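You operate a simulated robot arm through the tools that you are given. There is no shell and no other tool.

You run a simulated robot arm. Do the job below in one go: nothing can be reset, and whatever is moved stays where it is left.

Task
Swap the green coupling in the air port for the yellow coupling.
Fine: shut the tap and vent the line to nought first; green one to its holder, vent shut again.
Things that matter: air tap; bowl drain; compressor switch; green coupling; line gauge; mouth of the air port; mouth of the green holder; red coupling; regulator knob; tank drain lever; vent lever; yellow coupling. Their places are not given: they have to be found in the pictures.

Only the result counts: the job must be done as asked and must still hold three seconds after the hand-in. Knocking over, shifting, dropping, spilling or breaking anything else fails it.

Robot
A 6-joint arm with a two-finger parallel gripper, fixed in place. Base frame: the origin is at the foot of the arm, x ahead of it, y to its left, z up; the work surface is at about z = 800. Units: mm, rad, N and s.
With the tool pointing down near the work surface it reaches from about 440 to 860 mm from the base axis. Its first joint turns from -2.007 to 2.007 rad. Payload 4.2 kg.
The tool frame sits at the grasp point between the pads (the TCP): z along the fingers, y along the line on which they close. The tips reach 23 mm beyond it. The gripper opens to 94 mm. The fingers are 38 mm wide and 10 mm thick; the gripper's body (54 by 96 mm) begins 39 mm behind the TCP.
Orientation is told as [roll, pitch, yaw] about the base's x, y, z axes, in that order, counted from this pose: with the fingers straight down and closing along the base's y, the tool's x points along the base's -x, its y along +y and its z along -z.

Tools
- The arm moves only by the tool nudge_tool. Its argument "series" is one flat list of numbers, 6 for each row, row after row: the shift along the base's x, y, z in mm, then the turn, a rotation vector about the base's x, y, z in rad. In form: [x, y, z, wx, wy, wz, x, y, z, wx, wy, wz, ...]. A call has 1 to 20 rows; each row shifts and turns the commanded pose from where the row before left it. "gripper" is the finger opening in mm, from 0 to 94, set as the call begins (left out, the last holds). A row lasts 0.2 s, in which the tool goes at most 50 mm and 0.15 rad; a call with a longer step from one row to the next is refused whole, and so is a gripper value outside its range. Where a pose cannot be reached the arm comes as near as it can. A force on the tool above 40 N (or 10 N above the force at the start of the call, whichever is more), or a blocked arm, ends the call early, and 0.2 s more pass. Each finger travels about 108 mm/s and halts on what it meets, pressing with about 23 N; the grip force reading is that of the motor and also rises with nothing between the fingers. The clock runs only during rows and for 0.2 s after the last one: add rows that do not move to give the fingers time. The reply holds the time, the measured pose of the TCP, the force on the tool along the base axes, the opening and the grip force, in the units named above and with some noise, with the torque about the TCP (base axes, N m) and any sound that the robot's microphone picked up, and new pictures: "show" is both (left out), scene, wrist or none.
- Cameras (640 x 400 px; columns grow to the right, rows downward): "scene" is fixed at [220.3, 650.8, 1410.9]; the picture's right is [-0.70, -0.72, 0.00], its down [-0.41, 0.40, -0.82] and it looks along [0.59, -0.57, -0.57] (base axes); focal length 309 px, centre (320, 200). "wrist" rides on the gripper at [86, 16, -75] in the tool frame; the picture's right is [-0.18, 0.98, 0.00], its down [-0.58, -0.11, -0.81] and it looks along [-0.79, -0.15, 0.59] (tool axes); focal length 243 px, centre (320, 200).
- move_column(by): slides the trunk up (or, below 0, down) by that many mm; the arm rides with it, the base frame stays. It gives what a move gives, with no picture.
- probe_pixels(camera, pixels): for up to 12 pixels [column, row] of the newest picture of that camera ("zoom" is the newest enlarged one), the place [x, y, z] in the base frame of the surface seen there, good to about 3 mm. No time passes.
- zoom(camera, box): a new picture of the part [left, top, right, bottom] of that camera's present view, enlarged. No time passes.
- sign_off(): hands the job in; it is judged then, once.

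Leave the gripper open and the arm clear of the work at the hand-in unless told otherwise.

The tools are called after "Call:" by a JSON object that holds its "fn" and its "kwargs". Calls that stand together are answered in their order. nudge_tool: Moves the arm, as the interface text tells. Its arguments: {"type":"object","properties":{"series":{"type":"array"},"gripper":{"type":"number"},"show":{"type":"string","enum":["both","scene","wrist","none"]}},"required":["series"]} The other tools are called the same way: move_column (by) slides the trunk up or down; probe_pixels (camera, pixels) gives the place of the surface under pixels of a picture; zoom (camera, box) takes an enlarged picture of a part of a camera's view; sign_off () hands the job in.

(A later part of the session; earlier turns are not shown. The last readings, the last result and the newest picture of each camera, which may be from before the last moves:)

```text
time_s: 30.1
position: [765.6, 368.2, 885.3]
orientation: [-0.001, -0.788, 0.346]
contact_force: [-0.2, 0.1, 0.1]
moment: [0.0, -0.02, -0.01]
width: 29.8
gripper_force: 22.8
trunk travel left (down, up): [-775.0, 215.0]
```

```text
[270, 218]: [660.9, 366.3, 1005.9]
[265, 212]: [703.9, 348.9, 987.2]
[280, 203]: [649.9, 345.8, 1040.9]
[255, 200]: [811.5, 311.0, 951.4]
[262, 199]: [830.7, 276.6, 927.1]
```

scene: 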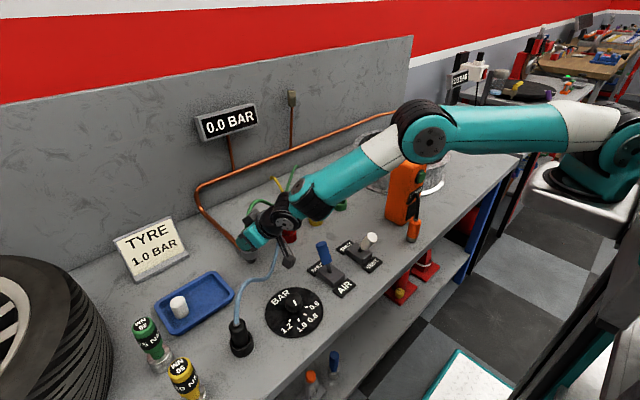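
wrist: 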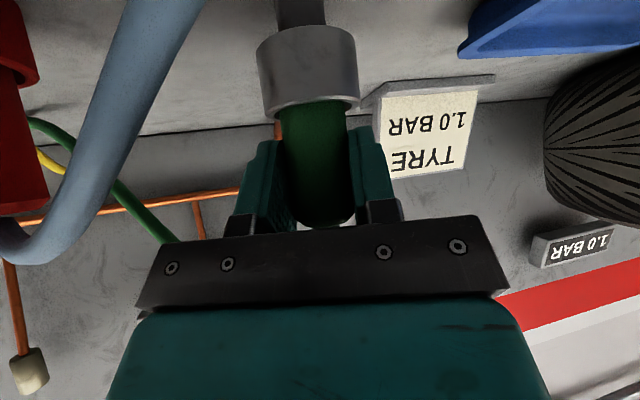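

Gripped at 29.8 mm width. Now I pull straight up slowly, watching force.

Call:
{"fn": "nudge_tool", "kwargs": {"series": [0, 0, 4, 0, 0, 0, 0, 0, 4, 0, 0, 0, 0, 0, 4, 0, 0, 0, 0, 0, 4, 0, 0, 0, 0, 0, 4, 0, 0, 0], "show": "both"}}

Call:
{"fn": "zoom", "kwargs": {"camera": "wrist", "box": [180, 0, 480, 220]}}

```text
time_s: 31.2
position: [765.3, 369.0, 904.4]
orientation: [0.0, -0.788, 0.347]
contact_force: [-0.9, 0.2, -0.6]
moment: [0.0, 0.0, -0.03]
width: 29.9
gripper_force: 23.1
trunk travel left (down, up): [-775.0, 215.0]
```

scene: 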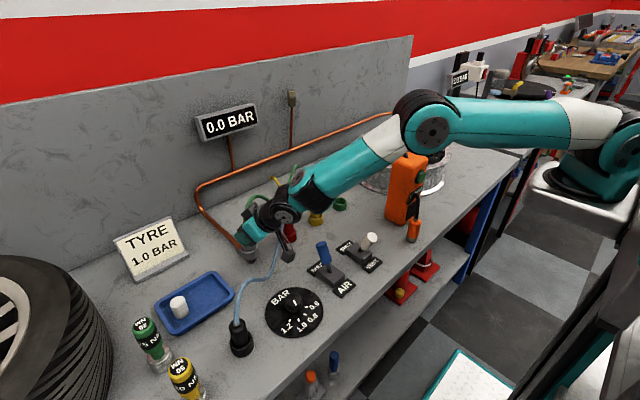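
wrist: 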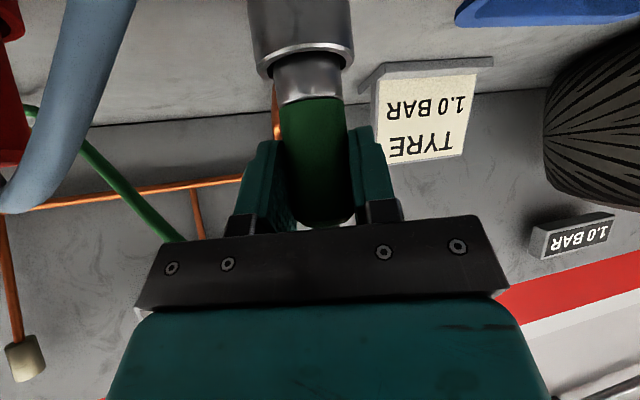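

```text
1.82 times, centred on (330, 110) of wrist
```

zoom: 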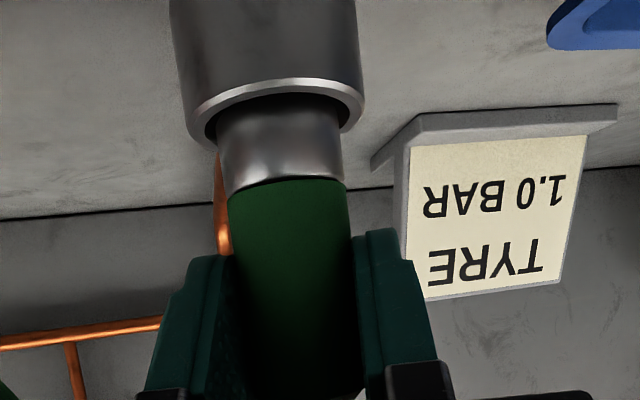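

It's sliding out freely (steel nose showing). I keep lifting, then check it is clear of the port.

Call:
{"fn": "nudge_tool", "kwargs": {"series": [0, 0, 6, 0, 0, 0, 0, 0, 6, 0, 0, 0, 0, 0, 8, 0, 0, 0, 0, 0, 10, 0, 0, 0, 0, 0, 15, 0, 0, 0, 0, 0, 15, 0, 0, 0, 0, 0, 20, 0, 0, 0, 0, 0, 20, 0, 0, 0, 0, 0, 0, 0, 0, 0], "show": "both"}}

Call:
{"fn": "zoom", "kwargs": {"camera": "scene", "box": [195, 130, 345, 270]}}

Call:
{"fn": "zoom", "kwargs": {"camera": "wrist", "box": [180, 0, 480, 220]}}

```text
time_s: 33.2
position: [767.6, 369.5, 1002.7]
orientation: [0.0, -0.789, 0.348]
contact_force: [-0.3, -0.6, -1.1]
moment: [-0.01, -0.02, -0.05]
width: 29.5
gripper_force: 23.0
trunk travel left (down, up): [-775.0, 215.0]
```

scene: 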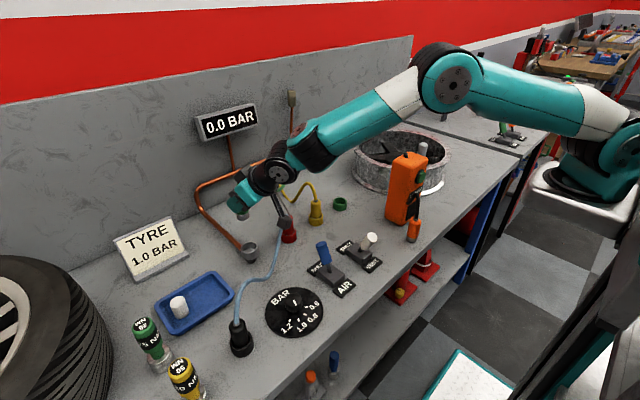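
wrist: 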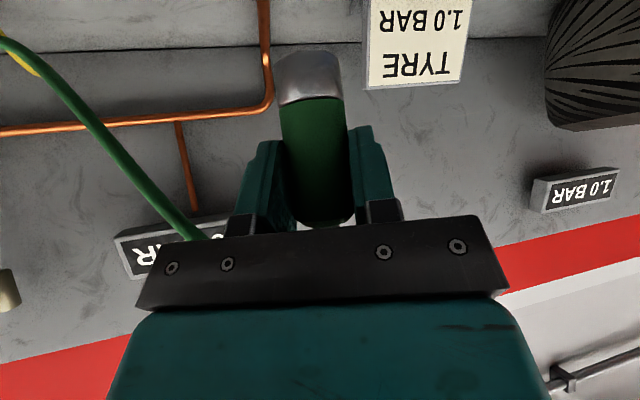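

```text
2.86 times, centred on (270, 200) of scene
```

zoom: 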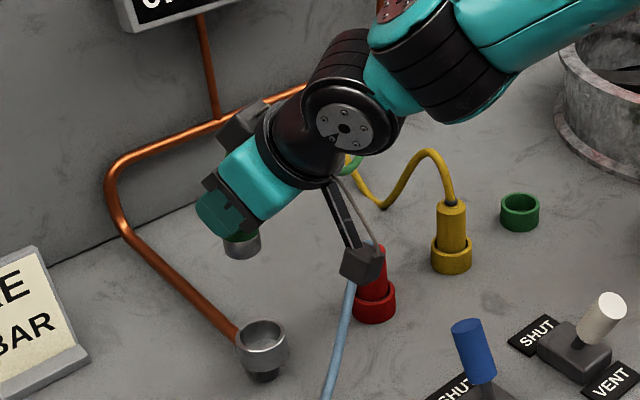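

```text
1.82 times, centred on (330, 110) of wrist
```

zoom: 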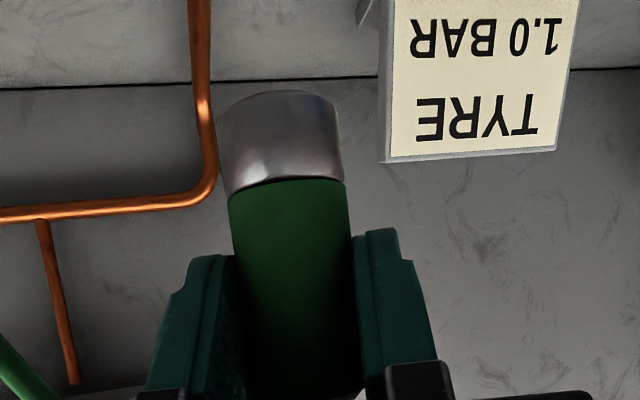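

Coupling is out and the port (scene ≈(249,250)) is empty. I measure the port mouth precisely now, and the coupling nose.

Call:
{"fn": "zoom", "kwargs": {"camera": "scene", "box": [230, 235, 270, 270]}}

```text
11.43 times, centred on (250, 252) of scene
```

zoom: 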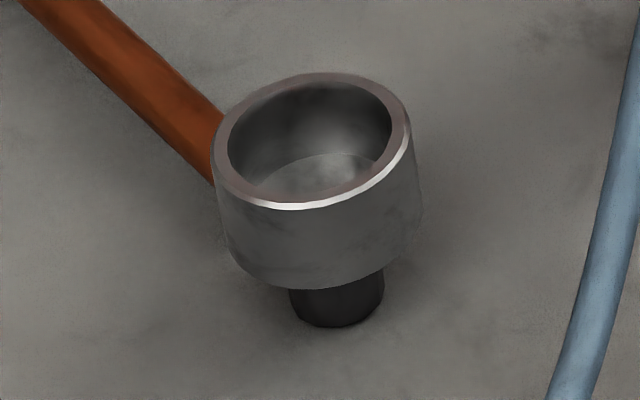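

Call:
{"fn": "probe_pixels", "kwargs": {"camera": "zoom", "pixels": [[221, 140], [222, 170], [250, 196], [300, 206], [350, 192], [390, 162], [402, 130], [400, 105], [375, 85], [320, 78], [270, 88], [235, 110]]}}

Call:
{"fn": "probe_pixels", "kwargs": {"camera": "zoom", "pixels": [[320, 170], [290, 180], [350, 165], [320, 110], [280, 120], [360, 110], [340, 310]]}}

Call:
{"fn": "probe_pixels", "kwargs": {"camera": "wrist", "pixels": [[275, 80], [308, 90], [340, 80], [300, 60], [320, 60], [308, 105], [285, 110], [340, 105], [285, 150], [345, 150]]}}

```text
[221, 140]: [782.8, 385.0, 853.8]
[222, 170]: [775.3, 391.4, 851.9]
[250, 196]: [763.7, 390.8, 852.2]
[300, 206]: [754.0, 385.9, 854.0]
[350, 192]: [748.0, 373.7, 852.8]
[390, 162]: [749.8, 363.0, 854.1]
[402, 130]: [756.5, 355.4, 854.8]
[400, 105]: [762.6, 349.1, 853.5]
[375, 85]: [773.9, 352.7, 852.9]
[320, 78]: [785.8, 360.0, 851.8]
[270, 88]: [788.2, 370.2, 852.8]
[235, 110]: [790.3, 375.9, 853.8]
```

```text
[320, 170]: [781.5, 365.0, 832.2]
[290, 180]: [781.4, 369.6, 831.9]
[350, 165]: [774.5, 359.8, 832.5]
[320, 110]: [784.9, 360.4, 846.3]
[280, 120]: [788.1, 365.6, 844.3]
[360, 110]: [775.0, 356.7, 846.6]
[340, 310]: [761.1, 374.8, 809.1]
```

```text
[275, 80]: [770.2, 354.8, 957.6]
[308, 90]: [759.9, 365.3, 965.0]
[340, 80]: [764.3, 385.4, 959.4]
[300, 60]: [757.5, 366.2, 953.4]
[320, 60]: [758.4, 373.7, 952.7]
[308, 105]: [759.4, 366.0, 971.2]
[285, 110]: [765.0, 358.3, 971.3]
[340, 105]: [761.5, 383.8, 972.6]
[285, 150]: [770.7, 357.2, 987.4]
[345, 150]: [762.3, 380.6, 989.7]
```

Port mouth centre comes out at ≈(769.2,371.0), rim z≈853, floor z≈832; the coupling nose end sits 53 mm below the TCP. Now the green holder mouth the same way.

Call:
{"fn": "zoom", "kwargs": {"camera": "scene", "box": [320, 187, 360, 222]}}

```text
11.43 times, centred on (340, 204) of scene
```

zoom: 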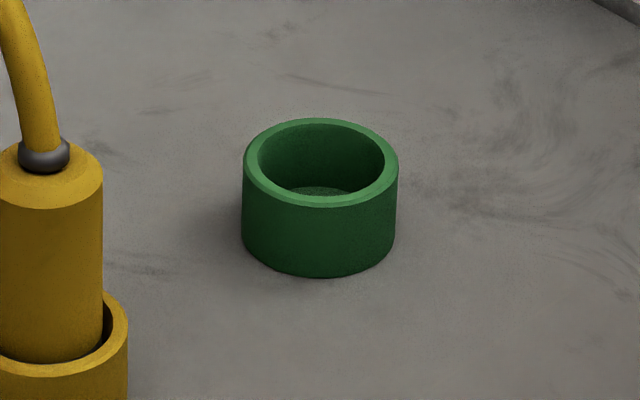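

Call:
{"fn": "probe_pixels", "kwargs": {"camera": "zoom", "pixels": [[252, 150], [252, 172], [270, 190], [300, 201], [335, 202], [365, 192], [388, 172], [392, 150], [375, 133], [340, 122], [305, 122], [270, 134]]}}

Call:
{"fn": "probe_pixels", "kwargs": {"camera": "zoom", "pixels": [[320, 190], [305, 191], [340, 191], [320, 150], [320, 265], [50, 185], [30, 200], [75, 200], [50, 365], [120, 330], [45, 150]]}}

```text
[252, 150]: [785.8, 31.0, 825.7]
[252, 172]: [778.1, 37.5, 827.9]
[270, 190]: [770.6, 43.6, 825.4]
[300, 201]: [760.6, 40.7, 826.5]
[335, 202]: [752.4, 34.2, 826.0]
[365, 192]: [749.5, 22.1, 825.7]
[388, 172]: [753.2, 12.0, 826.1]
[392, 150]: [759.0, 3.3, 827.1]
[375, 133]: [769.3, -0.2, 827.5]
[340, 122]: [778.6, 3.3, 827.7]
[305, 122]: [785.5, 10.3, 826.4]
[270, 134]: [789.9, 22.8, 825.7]
```

```text
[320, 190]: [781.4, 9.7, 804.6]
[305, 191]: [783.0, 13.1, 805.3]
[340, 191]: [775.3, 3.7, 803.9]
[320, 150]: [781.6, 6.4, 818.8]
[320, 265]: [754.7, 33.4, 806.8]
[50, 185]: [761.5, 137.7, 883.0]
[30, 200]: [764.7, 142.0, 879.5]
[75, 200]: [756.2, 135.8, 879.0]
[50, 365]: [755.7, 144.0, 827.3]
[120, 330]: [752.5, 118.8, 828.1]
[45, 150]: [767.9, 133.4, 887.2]
```

Green holder mouth centre ≈(769.4,21.7), rim z≈826.5, floor ≈804.5. I carry the coupling at TCP z≈1030 above everything, turning the hand to yaw −0.5 to stay away from the orange box, ending over the holder.

Call:
{"fn": "nudge_tool", "kwargs": {"series": [0, 0, 27, 0, 0, 0, -0.2, -28.8, 0, 0, 0, -0.0706, -0.2, -28.8, 0, 0, 0, -0.0706, -0.2, -28.8, 0, 0, 0, -0.0706, -0.2, -28.8, 0, 0, 0, -0.0706, -0.2, -28.8, 0, 0, 0, -0.0706, -0.2, -28.8, 0, 0, 0, -0.0706, -0.2, -28.8, 0, 0, 0, -0.0706, -0.2, -28.8, 0, 0, 0, -0.0706, -0.2, -28.8, 0, 0, 0, -0.0706, -0.2, -28.8, 0, 0, 0, -0.0706, -0.2, -28.8, 0, 0, 0, -0.0706, 0, -28.8, 0, 0, 0, -0.0706, 0, 0, 0, 0, 0, 0, 0, 0, 0, 0, 0, 0], "show": "both"}}

Call:
{"fn": "zoom", "kwargs": {"camera": "scene", "box": [270, 100, 430, 240]}}

```text
time_s: 36.5
position: [763.5, 24.6, 1028.8]
orientation: [0.001, -0.787, -0.501]
contact_force: [0.0, -0.4, -0.5]
moment: [-0.02, 0.02, 0.0]
width: 29.9
gripper_force: 23.4
trunk travel left (down, up): [-775.0, 215.0]
```

scene: 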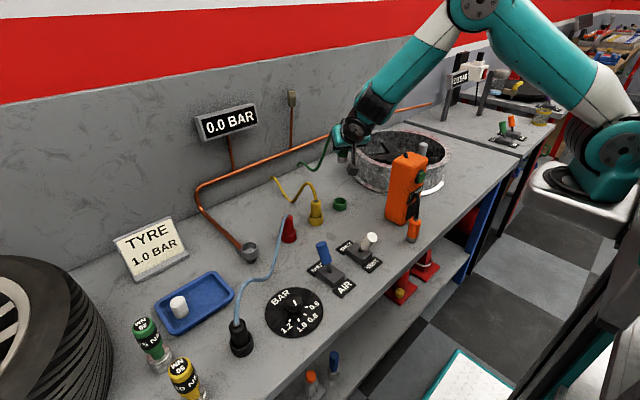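
wrist: 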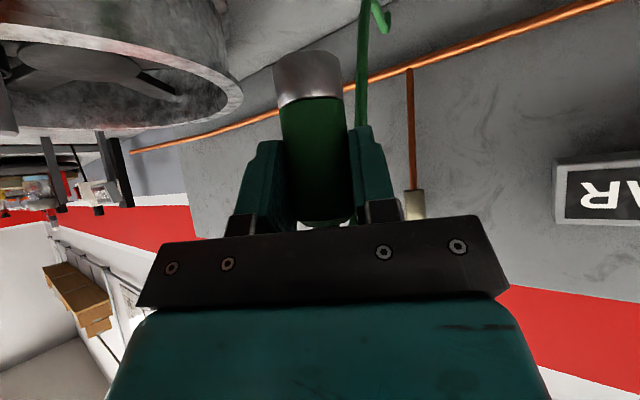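

```text
2.86 times, centred on (350, 170) of scene
```

zoom: 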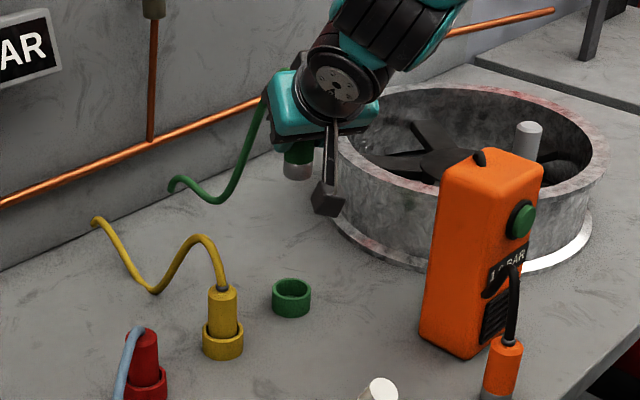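

The coupling is over the holder region; hoses look fine. I descend to about 15 mm above the rim and then check alignment.

Call:
{"fn": "nudge_tool", "kwargs": {"series": [0, 0, -30, 0, 0, 0, 0, 0, -30, 0, 0, 0, 0, 0, -30, 0, 0, 0, 0, 0, -25, 0, 0, 0, 0, 0, -18, 0, 0, 0, 0, 0, 0, 0, 0, 0, 0, 0, 0, 0, 0, 0], "show": "both"}}

Call:
{"fn": "zoom", "kwargs": {"camera": "scene", "box": [310, 160, 380, 225]}}

Call:
{"fn": "zoom", "kwargs": {"camera": "wrist", "box": [180, 0, 480, 220]}}

```text
time_s: 38.0
position: [764.6, 23.1, 898.5]
orientation: [0.0, -0.788, -0.502]
contact_force: [-0.1, 0.1, -0.5]
moment: [-0.01, 0.02, 0.04]
width: 30.0
gripper_force: 23.4
trunk travel left (down, up): [-775.0, 215.0]
```

scene: 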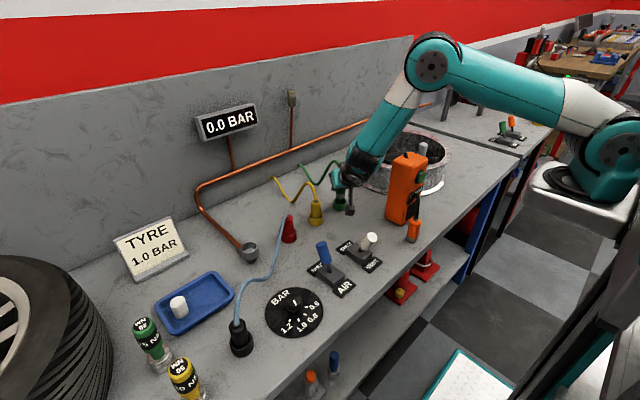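
wrist: 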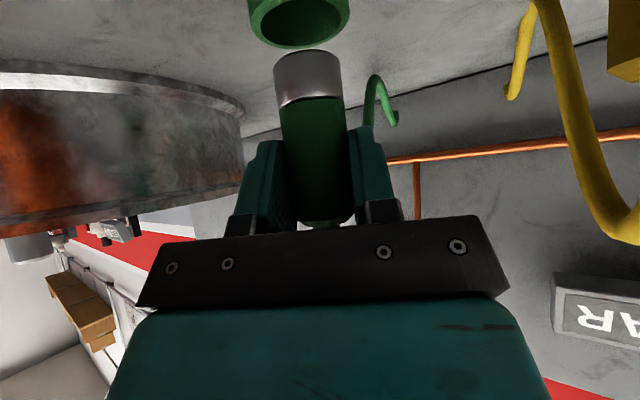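

```text
6.15 times, centred on (345, 192) of scene
```

zoom: 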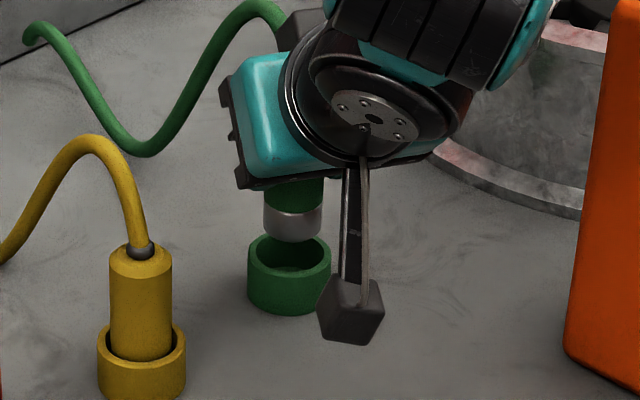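

```text
1.82 times, centred on (330, 110) of wrist
```

zoom: 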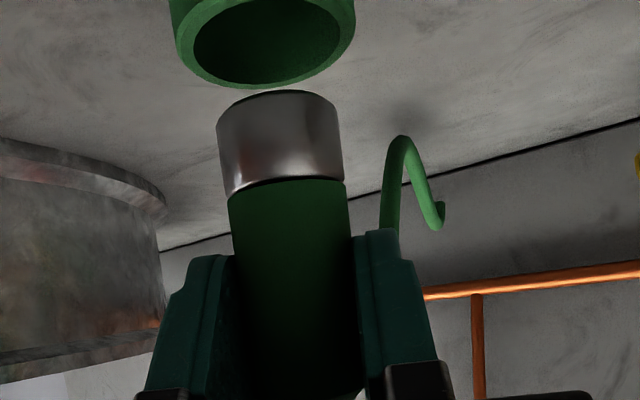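

I compare nose and holder rim positions by probing both in the enlarged wrist view.

Call:
{"fn": "probe_pixels", "kwargs": {"camera": "zoom", "pixels": [[221, 140], [235, 130], [250, 125], [265, 120], [280, 118], [295, 118], [310, 120], [325, 126], [338, 135], [221, 160], [280, 150], [340, 160]]}}

Call:
{"fn": "probe_pixels", "kwargs": {"camera": "zoom", "pixels": [[180, 35], [190, 55], [205, 70], [225, 80], [250, 86], [275, 85], [300, 78], [325, 64], [342, 45], [350, 25], [183, 15], [265, 50]]}}

```text
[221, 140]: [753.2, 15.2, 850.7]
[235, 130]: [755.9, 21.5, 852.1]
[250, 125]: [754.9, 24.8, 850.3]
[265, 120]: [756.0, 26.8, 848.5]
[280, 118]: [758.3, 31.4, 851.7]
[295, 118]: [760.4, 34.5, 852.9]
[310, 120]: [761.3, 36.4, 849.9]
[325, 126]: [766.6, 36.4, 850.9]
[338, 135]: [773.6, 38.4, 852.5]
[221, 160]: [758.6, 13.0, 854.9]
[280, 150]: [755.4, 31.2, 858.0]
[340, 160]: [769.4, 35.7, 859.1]
```

```text
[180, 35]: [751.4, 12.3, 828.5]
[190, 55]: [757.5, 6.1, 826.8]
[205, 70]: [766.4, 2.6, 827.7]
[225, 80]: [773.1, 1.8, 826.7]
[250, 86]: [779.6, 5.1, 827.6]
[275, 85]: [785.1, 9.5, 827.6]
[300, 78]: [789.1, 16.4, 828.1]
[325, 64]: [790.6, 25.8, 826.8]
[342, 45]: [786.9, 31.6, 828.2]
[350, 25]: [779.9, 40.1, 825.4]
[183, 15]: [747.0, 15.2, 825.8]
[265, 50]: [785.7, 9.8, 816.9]
```

Nose centre ≈(769.2,22.9), holder centre ≈(769.1,21.8): about 1 mm off. I trim by (−0.5,−1.3) and go down slowly into the mouth.

Call:
{"fn": "nudge_tool", "kwargs": {"series": [-0.5, -1.3, 0, 0, 0, 0, 0, 0, -6, 0, 0, 0, 0, 0, -6, 0, 0, 0, 0, 0, -5, 0, 0, 0, 0, 0, -4, 0, 0, 0, 0, 0, -4, 0, 0, 0, 0, 0, -4, 0, 0, 0], "show": "both"}}

Call:
{"fn": "zoom", "kwargs": {"camera": "wrist", "box": [180, 0, 480, 220]}}

Call:
{"fn": "zoom", "kwargs": {"camera": "scene", "box": [310, 160, 380, 225]}}

```text
time_s: 39.6
position: [764.1, 21.2, 868.8]
orientation: [0.003, -0.789, -0.501]
contact_force: [9.8, 0.3, 1.8]
moment: [-0.04, -0.39, 0.07]
width: 29.7
gripper_force: 23.1
trunk travel left (down, up): [-775.0, 215.0]
```

scene: 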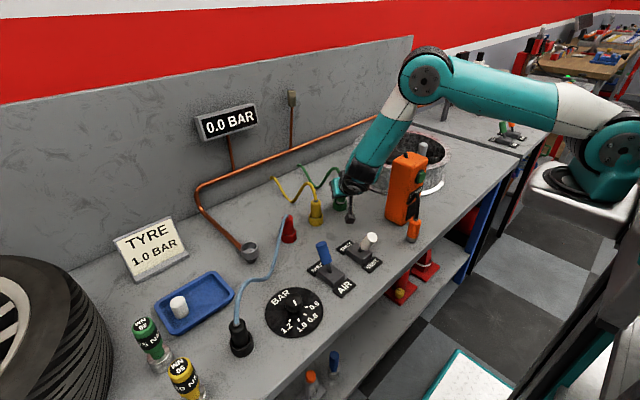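
wrist: 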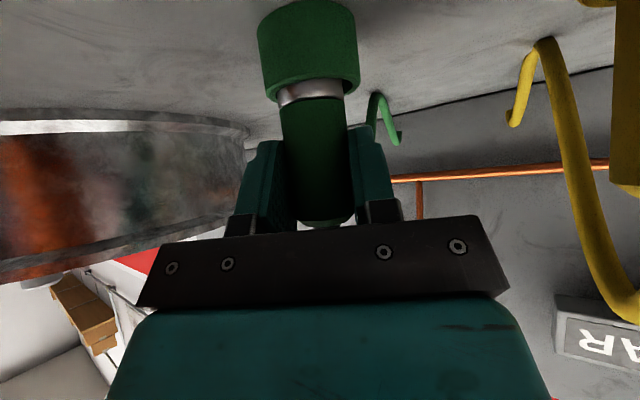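

```text
1.82 times, centred on (330, 110) of wrist
```

zoom: 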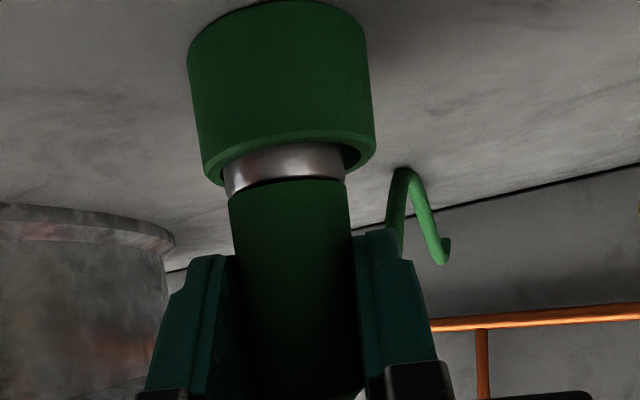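

```text
6.15 times, centred on (345, 192) of scene
```

zoom: 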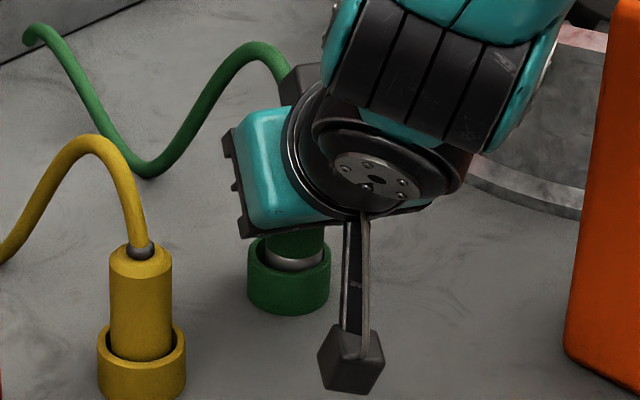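

The nose has entered; a +x reaction of ~10 N shows it rubs the near wall. I shift +1.5 mm in x, +0.8 in y to relieve it.

Call:
{"fn": "nudge_tool", "kwargs": {"series": [1.5, 0.8, 0, 0, 0, 0, 0, 0, 0, 0, 0, 0], "show": "none"}}

```text
time_s: 40.2
position: [763.4, 22.1, 867.6]
orientation: [-0.002, -0.787, -0.498]
contact_force: [1.1, 0.2, -1.0]
moment: [0.0, -0.04, 0.0]
width: 29.7
gripper_force: 23.1
trunk travel left (down, up): [-775.0, 215.0]
```

Force relieved. I continue down in small steps to about z=858.5.

Call:
{"fn": "nudge_tool", "kwargs": {"series": [0.7, 0.2, -2, 0, 0, 0, 0, 0, -2, 0, 0, 0, 0, 0, -2, 0, 0, 0, 0, 0, -2, 0, 0, 0, 0, 0, 0, 0, 0, 0], "show": "wrist"}}

```text
time_s: 41.5
position: [763.7, 23.4, 858.7]
orientation: [-0.001, -0.789, -0.502]
contact_force: [-0.5, -0.4, -0.9]
moment: [-0.02, -0.02, 0.0]
width: 29.4
gripper_force: 23.1
trunk travel left (down, up): [-775.0, 215.0]
```

wrist: 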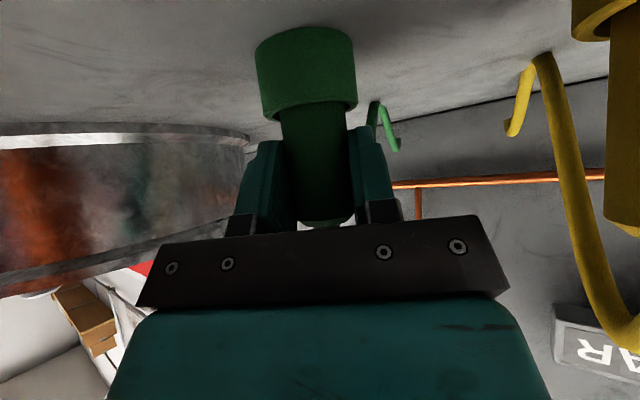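

The steel nose is fully inside, no force. I ease down another millimetre and a half to feel the floor.

Call:
{"fn": "nudge_tool", "kwargs": {"series": [0, 0, -0.8, 0, 0, 0, 0, 0, -0.7, 0, 0, 0, 0, 0, 0, 0, 0, 0], "show": "none"}}

```text
time_s: 42.2
position: [764.6, 24.3, 859.2]
orientation: [0.003, -0.79, -0.501]
contact_force: [-2.5, 0.0, 7.5]
moment: [0.04, 0.14, 0.01]
width: 29.3
gripper_force: 23.0
trunk travel left (down, up): [-775.0, 215.0]
```

Floor contact (+7.5 N). I open to 50 mm and let it settle before withdrawing.

Call:
{"fn": "nudge_tool", "kwargs": {"series": [0, 0, 0, 0, 0, 0, 0, 0, 0, 0, 0, 0, 0, 0, 0, 0, 0, 0], "gripper": 50, "show": "both"}}

Call:
{"fn": "zoom", "kwargs": {"camera": "wrist", "box": [180, 0, 480, 220]}}

```text
time_s: 43.0
position: [765.6, 23.1, 858.7]
orientation: [0.0, -0.787, -0.501]
contact_force: [-0.9, 0.0, 0.6]
moment: [0.0, 0.01, 0.01]
width: 50.0
gripper_force: 0.1
trunk travel left (down, up): [-775.0, 215.0]
```

scene: 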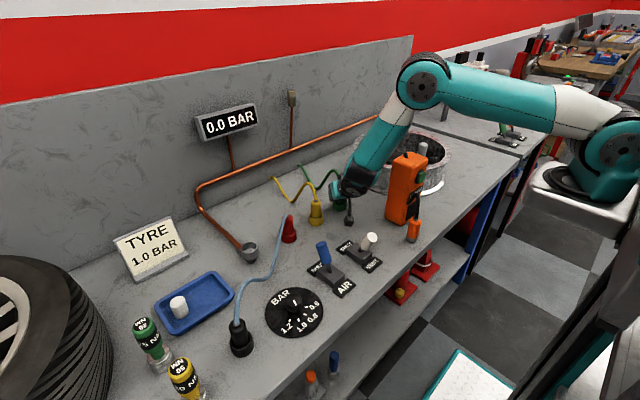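
wrist: 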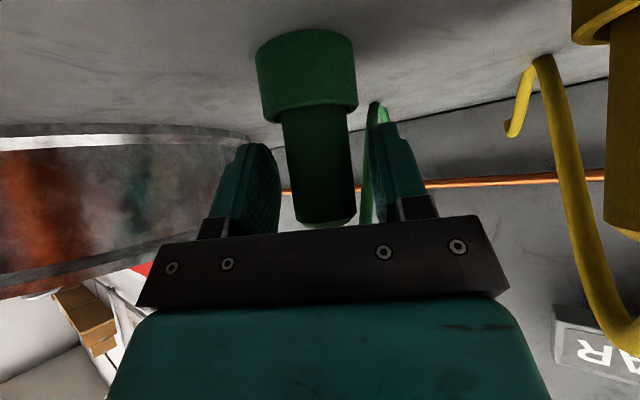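

```text
1.82 times, centred on (330, 110) of wrist
```

zoom: 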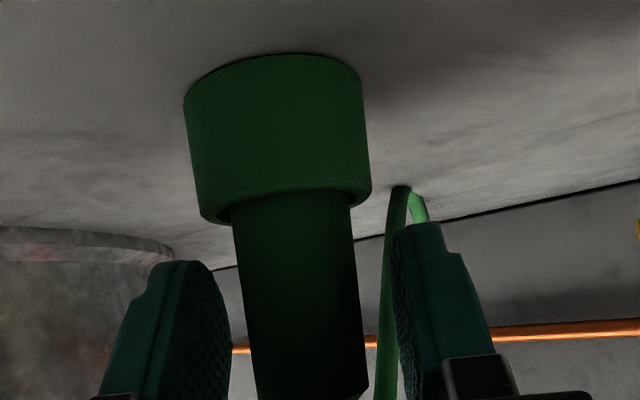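

The coupling stands in the holder by itself, fingers free of it. I withdraw backward along the finger axis.

Call:
{"fn": "nudge_tool", "kwargs": {"series": [-6.2, 3.4, 7.1, 0, 0, 0, -12.4, 6.8, 14.1, 0, 0, 0, -12.4, 6.8, 14.1, 0, 0, 0, -12.4, 6.8, 14.1, 0, 0, 0, -18.6, 10.2, 21.2, 0, 0, 0, -18.6, 10.2, 21.2, 0, 0, 0, 0, 0, 0, 0, 0, 0], "show": "both"}}

Call:
{"fn": "zoom", "kwargs": {"camera": "scene", "box": [280, 150, 380, 230]}}

```text
time_s: 44.6
position: [686.7, 67.3, 951.6]
orientation: [0.001, -0.788, -0.5]
contact_force: [-0.3, -0.3, -1.2]
moment: [0.02, 0.05, 0.01]
width: 50.2
gripper_force: 0.0
trunk travel left (down, up): [-775.0, 215.0]
```

scene: 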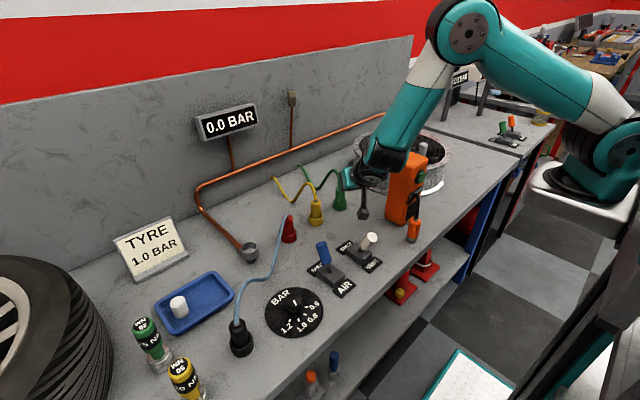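
wrist: 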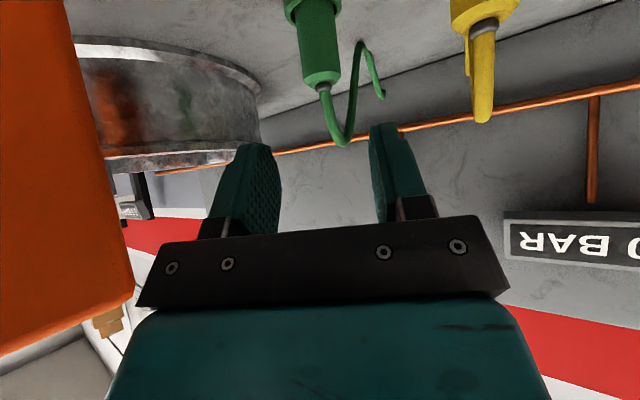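

```text
5.00 times, centred on (330, 190) of scene
```

zoom: 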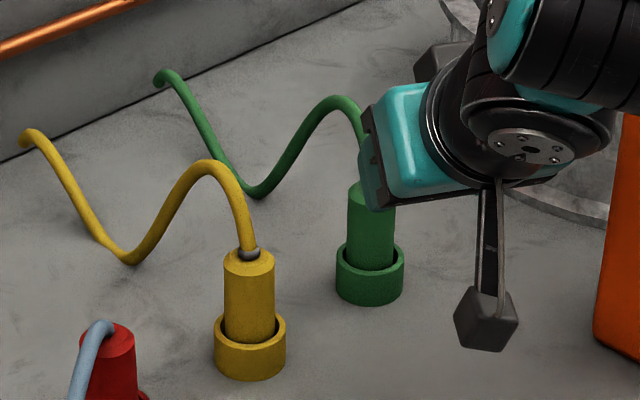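

Green sits well in its holder. Next I locate the yellow coupling precisely.

Call:
{"fn": "zoom", "kwargs": {"camera": "scene", "box": [300, 190, 335, 230]}}

```text
10.00 times, centred on (318, 210) of scene
```

zoom: 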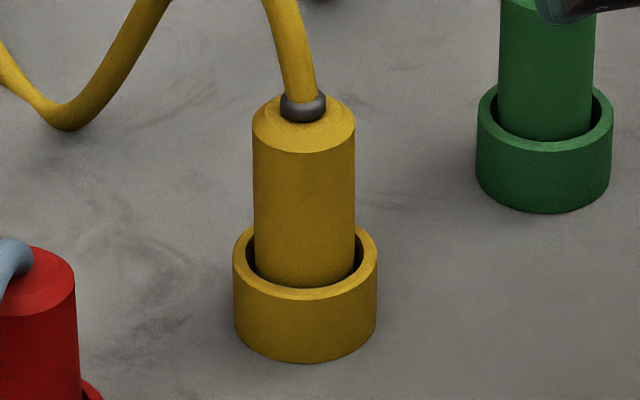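

Call:
{"fn": "probe_pixels", "kwargs": {"camera": "zoom", "pixels": [[258, 190], [275, 190], [290, 190], [304, 190], [318, 190], [335, 190], [350, 190], [258, 240], [280, 240], [304, 240], [328, 240], [350, 240]]}}

Call:
{"fn": "probe_pixels", "kwargs": {"camera": "zoom", "pixels": [[239, 255], [240, 272], [260, 287], [285, 295], [320, 296], [350, 286], [370, 268], [371, 250], [363, 238], [246, 240], [304, 140], [540, 145]]}}

```text
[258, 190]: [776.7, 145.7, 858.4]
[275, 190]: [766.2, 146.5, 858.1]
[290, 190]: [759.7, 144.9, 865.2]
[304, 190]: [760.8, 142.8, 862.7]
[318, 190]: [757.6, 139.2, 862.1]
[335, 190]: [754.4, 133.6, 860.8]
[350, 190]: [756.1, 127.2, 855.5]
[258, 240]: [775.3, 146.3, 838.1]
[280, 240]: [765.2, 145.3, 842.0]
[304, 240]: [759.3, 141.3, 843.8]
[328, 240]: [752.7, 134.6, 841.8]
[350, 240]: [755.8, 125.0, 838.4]
```

```text
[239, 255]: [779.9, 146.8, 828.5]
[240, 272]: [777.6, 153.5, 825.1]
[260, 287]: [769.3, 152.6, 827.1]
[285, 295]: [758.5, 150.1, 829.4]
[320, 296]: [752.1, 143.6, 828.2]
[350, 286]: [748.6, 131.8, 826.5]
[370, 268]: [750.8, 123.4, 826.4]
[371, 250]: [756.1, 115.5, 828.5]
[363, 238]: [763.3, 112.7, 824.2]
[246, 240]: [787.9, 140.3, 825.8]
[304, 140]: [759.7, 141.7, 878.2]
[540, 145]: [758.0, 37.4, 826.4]
```

Yellow coupling centre ≈(769.9,131.6). I turn the hand to yaw 0 and go to a standoff behind it at (709,132,916), fingers at 60.

Call:
{"fn": "nudge_tool", "kwargs": {"series": [5.5, 16.1, 2, 0, 0, 0.125, 5.5, 16.1, 2, 0, 0, 0.125, 5.5, 16.1, 2, 0, 0, 0.125, 5.6, 16, 2, 0, 0, 0.125, 0, 0, -22, 0, 0, 0, 0, 0, -21, 0, 0, 0, 0, 0, 0, 0, 0, 0], "gripper": 60, "show": "both"}}

Call:
{"fn": "zoom", "kwargs": {"camera": "scene", "box": [280, 150, 400, 270]}}

```text
time_s: 46.2
position: [707.0, 132.3, 915.0]
orientation: [0.002, -0.788, -0.002]
contact_force: [-0.4, 0.6, -0.7]
moment: [0.01, 0.02, 0.0]
width: 60.0
gripper_force: 0.1
trunk travel left (down, up): [-775.0, 215.0]
```

scene: 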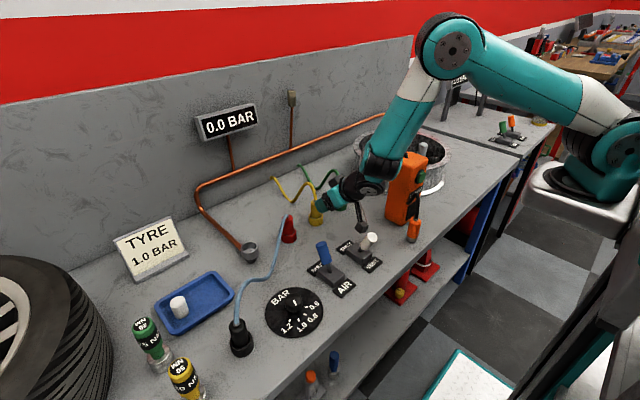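
wrist: 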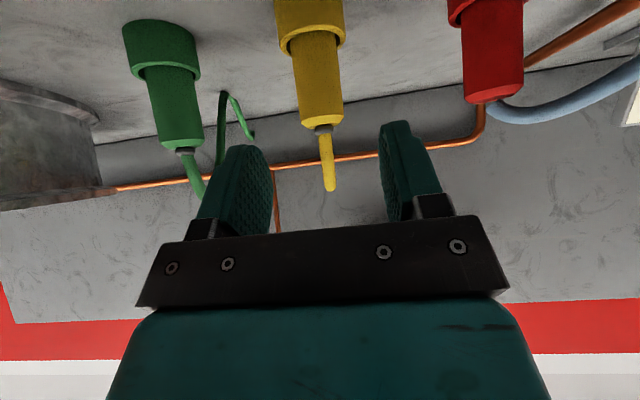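

```text
3.33 times, centred on (340, 210) of scene
```

zoom: 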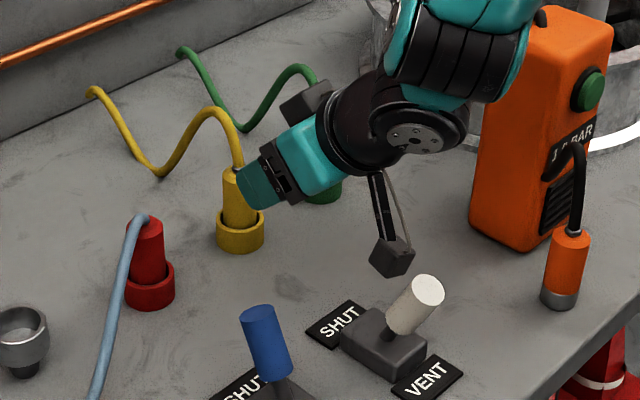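

Yellow is centred between the fingers. I advance along the finger axis to (765.5,131.6,859.5).

Call:
{"fn": "nudge_tool", "kwargs": {"series": [11.5, -0.1, -11.2, 0, 0, 0, 11.5, -0.1, -11.2, 0, 0, 0, 11.5, 0, -11.2, 0, 0, 0, 11.5, 0, -11.2, 0, 0, 0, 11.5, 0, -11, 0, 0, 0, 0, 0, 0, 0, 0, 0], "show": "both"}}

Call:
{"fn": "zoom", "kwargs": {"camera": "wrist", "box": [180, 0, 480, 220]}}

Call:
{"fn": "zoom", "kwargs": {"camera": "scene", "box": [280, 150, 400, 270]}}

```text
time_s: 47.6
position: [764.0, 129.5, 860.6]
orientation: [0.001, -0.79, 0.0]
contact_force: [0.1, 0.7, 0.4]
moment: [-0.01, 0.05, -0.01]
width: 60.0
gripper_force: 0.0
trunk travel left (down, up): [-775.0, 215.0]
```

scene: 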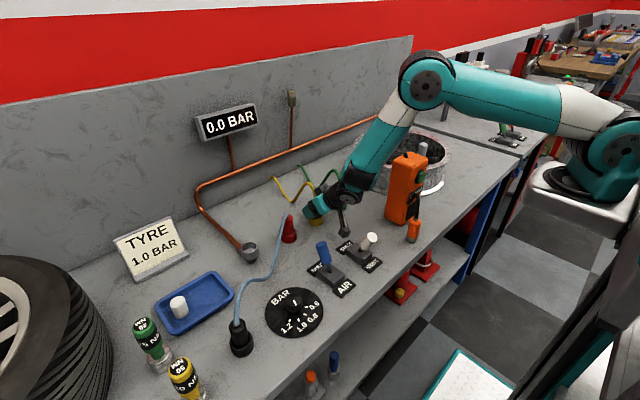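
wrist: 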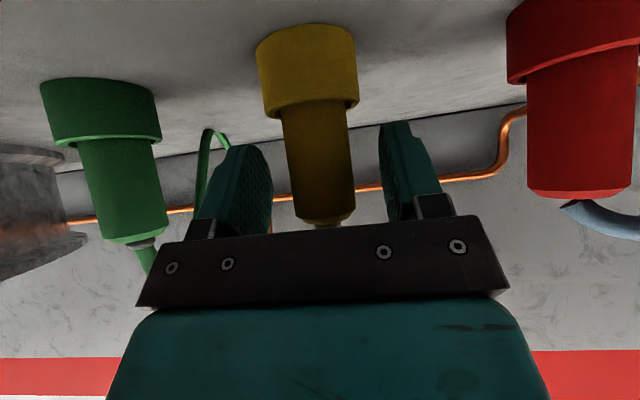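

```text
1.82 times, centred on (330, 110) of wrist
```

zoom: 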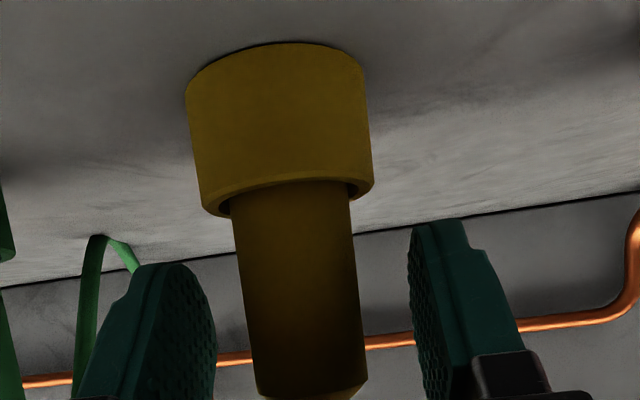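

```text
3.33 times, centred on (340, 210) of scene
```

zoom: 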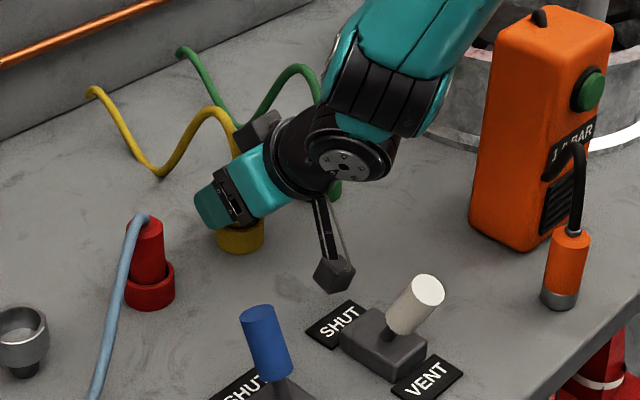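

The view matches the earlier good grasp. I close on the yellow coupling.

Call:
{"fn": "nudge_tool", "kwargs": {"series": [0, 0, 0, 0, 0, 0, 0, 0, 0, 0, 0, 0, 0, 0, 0, 0, 0, 0, 0, 0, 0, 0, 0, 0], "gripper": 0, "show": "wrist"}}

```text
time_s: 48.6
position: [763.2, 130.7, 861.3]
orientation: [-0.001, -0.79, -0.002]
contact_force: [0.2, -1.9, -0.1]
moment: [-0.04, 0.0, 0.0]
width: 29.9
gripper_force: 22.8
trunk travel left (down, up): [-775.0, 215.0]
```

wrist: 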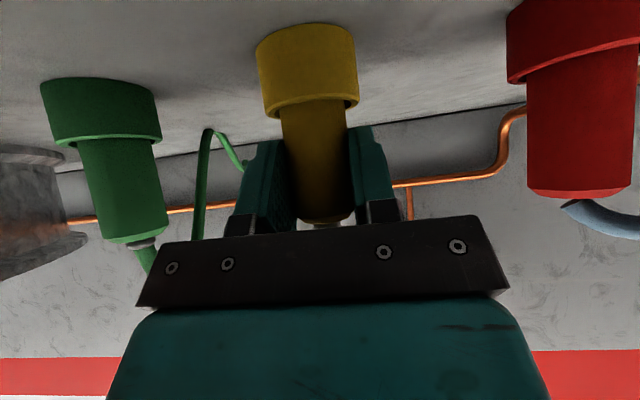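

Held at 29.9 mm. I lift straight up slowly.

Call:
{"fn": "nudge_tool", "kwargs": {"series": [0, 0, 4, 0, 0, 0, 0, 0, 4, 0, 0, 0, 0, 0, 4, 0, 0, 0, 0, 0, 5, 0, 0, 0, 0, 0, 6, 0, 0, 0, 0, 0, 8, 0, 0, 0, 0, 0, 10, 0, 0, 0, 0, 0, 20, 0, 0, 0, 0, 0, 20, 0, 0, 0, 0, 0, 0, 0, 0, 0], "show": "both"}}

Call:
{"fn": "zoom", "kwargs": {"camera": "wrist", "box": [180, 0, 480, 220]}}

```text
time_s: 50.9
position: [763.0, 132.2, 941.7]
orientation: [0.001, -0.789, -0.003]
contact_force: [0.4, -0.5, -0.6]
moment: [-0.01, -0.01, 0.01]
width: 29.7
gripper_force: 22.8
trunk travel left (down, up): [-775.0, 215.0]
```

scene: 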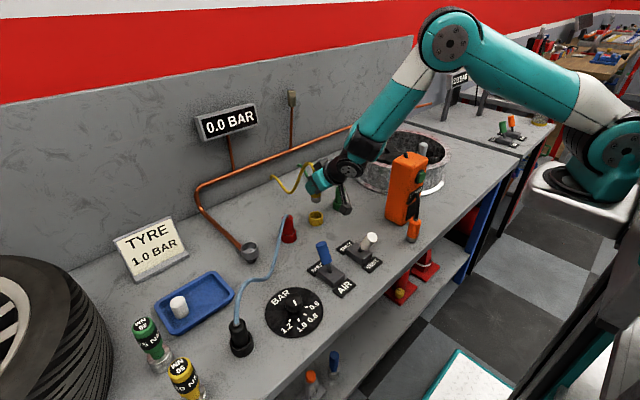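
wrist: 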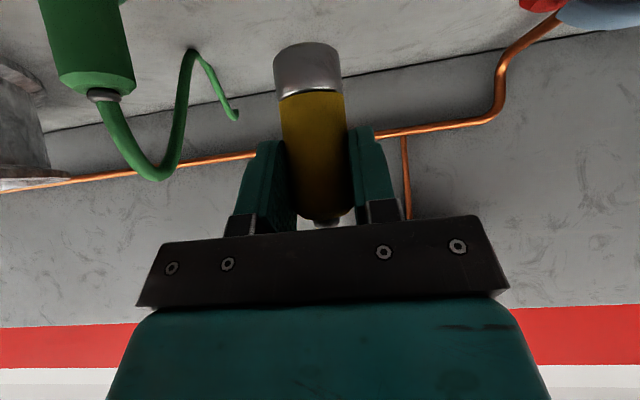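

```text
1.82 times, centred on (330, 110) of wrist
```

zoom: 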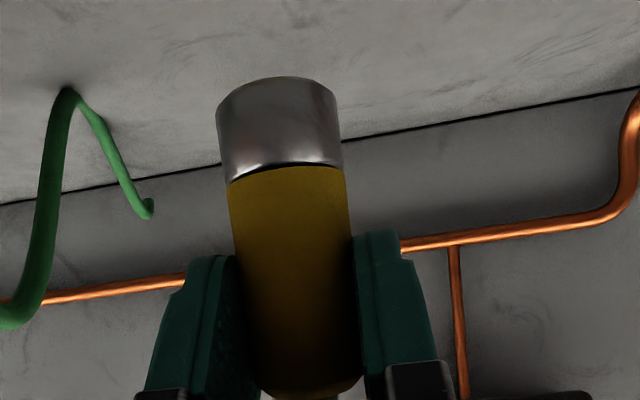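

Yellow is free of its holder. I raise it and carry it over the red coupling to above the port, turning to yaw 0.35.

Call:
{"fn": "nudge_tool", "kwargs": {"series": [0, 0, 30, 0, 0, 0, 0, 0, 30, 0, 0, 0, 0.1, 29.6, 0, 0, 0, 0.0438, 0.1, 29.6, 0, 0, 0, 0.0438, 0.1, 29.6, 0, 0, 0, 0.0438, 0.1, 29.6, 0, 0, 0, 0.0438, 0.1, 29.6, 0, 0, 0, 0.0438, 0.1, 29.6, 0, 0, 0, 0.0438, 0.1, 29.6, 0, 0, 0, 0.0438, 0.1, 29.6, 0, 0, 0, 0.0438, 0, 0, 0, 0, 0, 0, 0, 0, 0, 0, 0, 0], "show": "both"}}

Call:
{"fn": "zoom", "kwargs": {"camera": "scene", "box": [195, 130, 345, 270]}}

```text
time_s: 53.5
position: [765.7, 369.2, 1000.2]
orientation: [0.0, -0.788, 0.348]
contact_force: [-0.7, -0.8, -1.3]
moment: [-0.02, -0.03, -0.01]
width: 29.9
gripper_force: 23.0
trunk travel left (down, up): [-775.0, 215.0]
```

scene: 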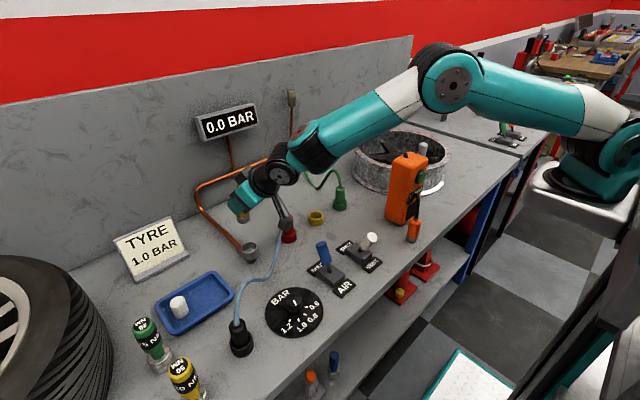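
wrist: 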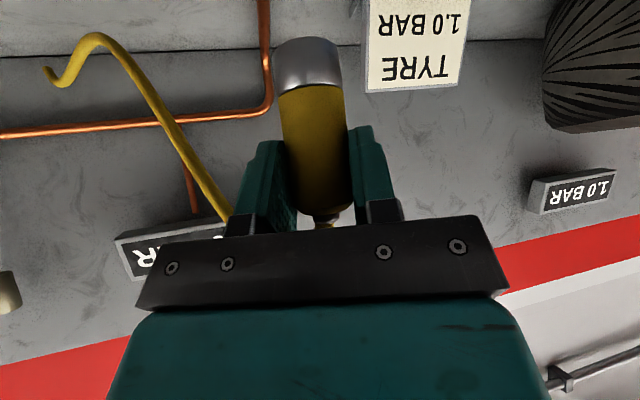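

```text
2.86 times, centred on (270, 200) of scene
```

zoom: 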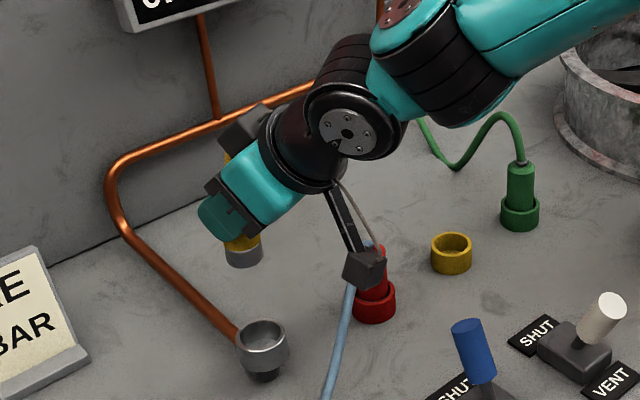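

Over the port. I descend to about 12 mm above the rim and check alignment.

Call:
{"fn": "nudge_tool", "kwargs": {"series": [0, 0, -20, 0, 0, 0, 0, 0, -20, 0, 0, 0, 0, 0, -20, 0, 0, 0, 0, 0, -18, 0, 0, 0, 0, 0, 0, 0, 0, 0, 0, 0, 0, 0, 0, 0], "show": "both"}}

Call:
{"fn": "zoom", "kwargs": {"camera": "scene", "box": [220, 210, 290, 275]}}

Call:
{"fn": "zoom", "kwargs": {"camera": "wrist", "box": [180, 0, 480, 220]}}

```text
time_s: 54.9
position: [765.9, 367.2, 921.1]
orientation: [0.001, -0.788, 0.348]
contact_force: [-0.4, -0.2, -0.7]
moment: [0.03, 0.01, 0.0]
width: 29.7
gripper_force: 22.5
trunk travel left (down, up): [-775.0, 215.0]
```

scene: 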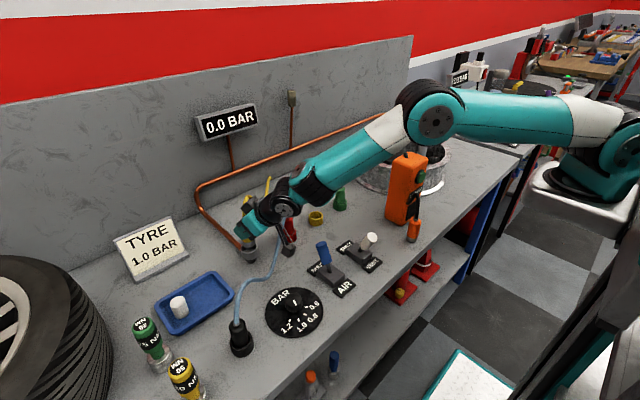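
wrist: 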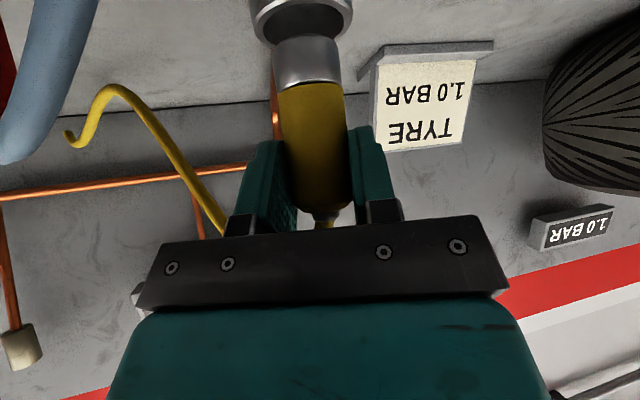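

```text
6.15 times, centred on (255, 242) of scene
```

zoom: 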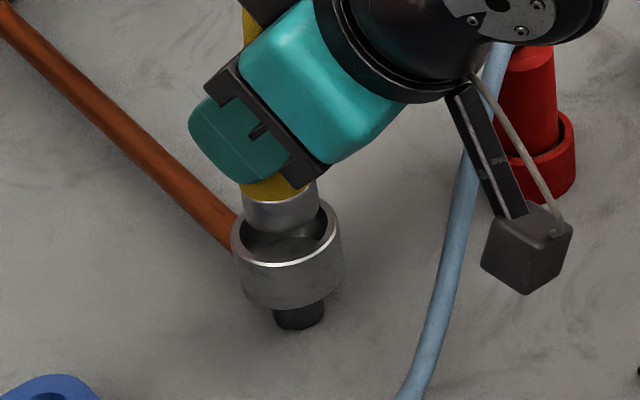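

```text
1.82 times, centred on (330, 110) of wrist
```

zoom: 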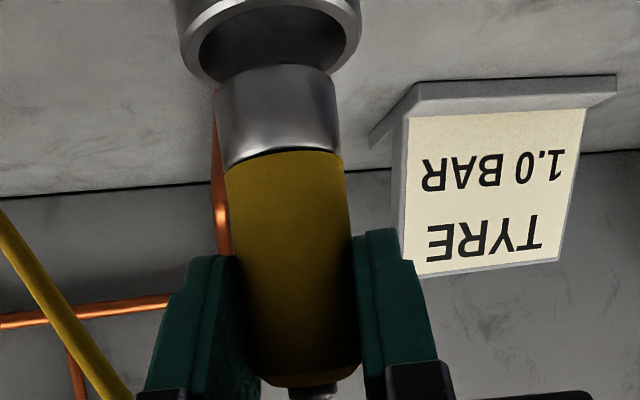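

Call:
{"fn": "probe_pixels", "kwargs": {"camera": "zoom", "pixels": [[222, 110], [240, 100], [258, 95], [277, 93], [296, 94], [314, 100], [332, 108], [240, 130], [258, 125], [277, 122], [296, 123], [314, 130]]}}

Call:
{"fn": "probe_pixels", "kwargs": {"camera": "zoom", "pixels": [[183, 30], [188, 50], [198, 67], [208, 75], [340, 62], [350, 45], [357, 25], [355, 10], [270, 2], [200, 8], [235, 3], [310, 5]]}}

```text
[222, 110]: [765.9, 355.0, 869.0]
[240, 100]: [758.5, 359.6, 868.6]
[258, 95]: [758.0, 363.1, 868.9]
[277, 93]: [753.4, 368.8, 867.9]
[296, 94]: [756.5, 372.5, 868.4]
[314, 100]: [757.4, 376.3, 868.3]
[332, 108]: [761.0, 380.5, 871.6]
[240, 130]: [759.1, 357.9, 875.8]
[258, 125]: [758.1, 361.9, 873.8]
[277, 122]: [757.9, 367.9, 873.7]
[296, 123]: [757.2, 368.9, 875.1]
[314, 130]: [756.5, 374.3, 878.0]
```

```text
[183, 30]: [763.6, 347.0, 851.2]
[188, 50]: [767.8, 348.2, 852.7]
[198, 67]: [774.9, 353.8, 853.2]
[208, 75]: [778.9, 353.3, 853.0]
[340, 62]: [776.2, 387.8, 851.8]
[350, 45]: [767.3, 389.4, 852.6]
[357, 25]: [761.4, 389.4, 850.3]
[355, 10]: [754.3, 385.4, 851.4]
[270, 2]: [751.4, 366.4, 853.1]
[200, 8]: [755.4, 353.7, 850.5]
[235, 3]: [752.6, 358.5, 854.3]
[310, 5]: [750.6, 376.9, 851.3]
```

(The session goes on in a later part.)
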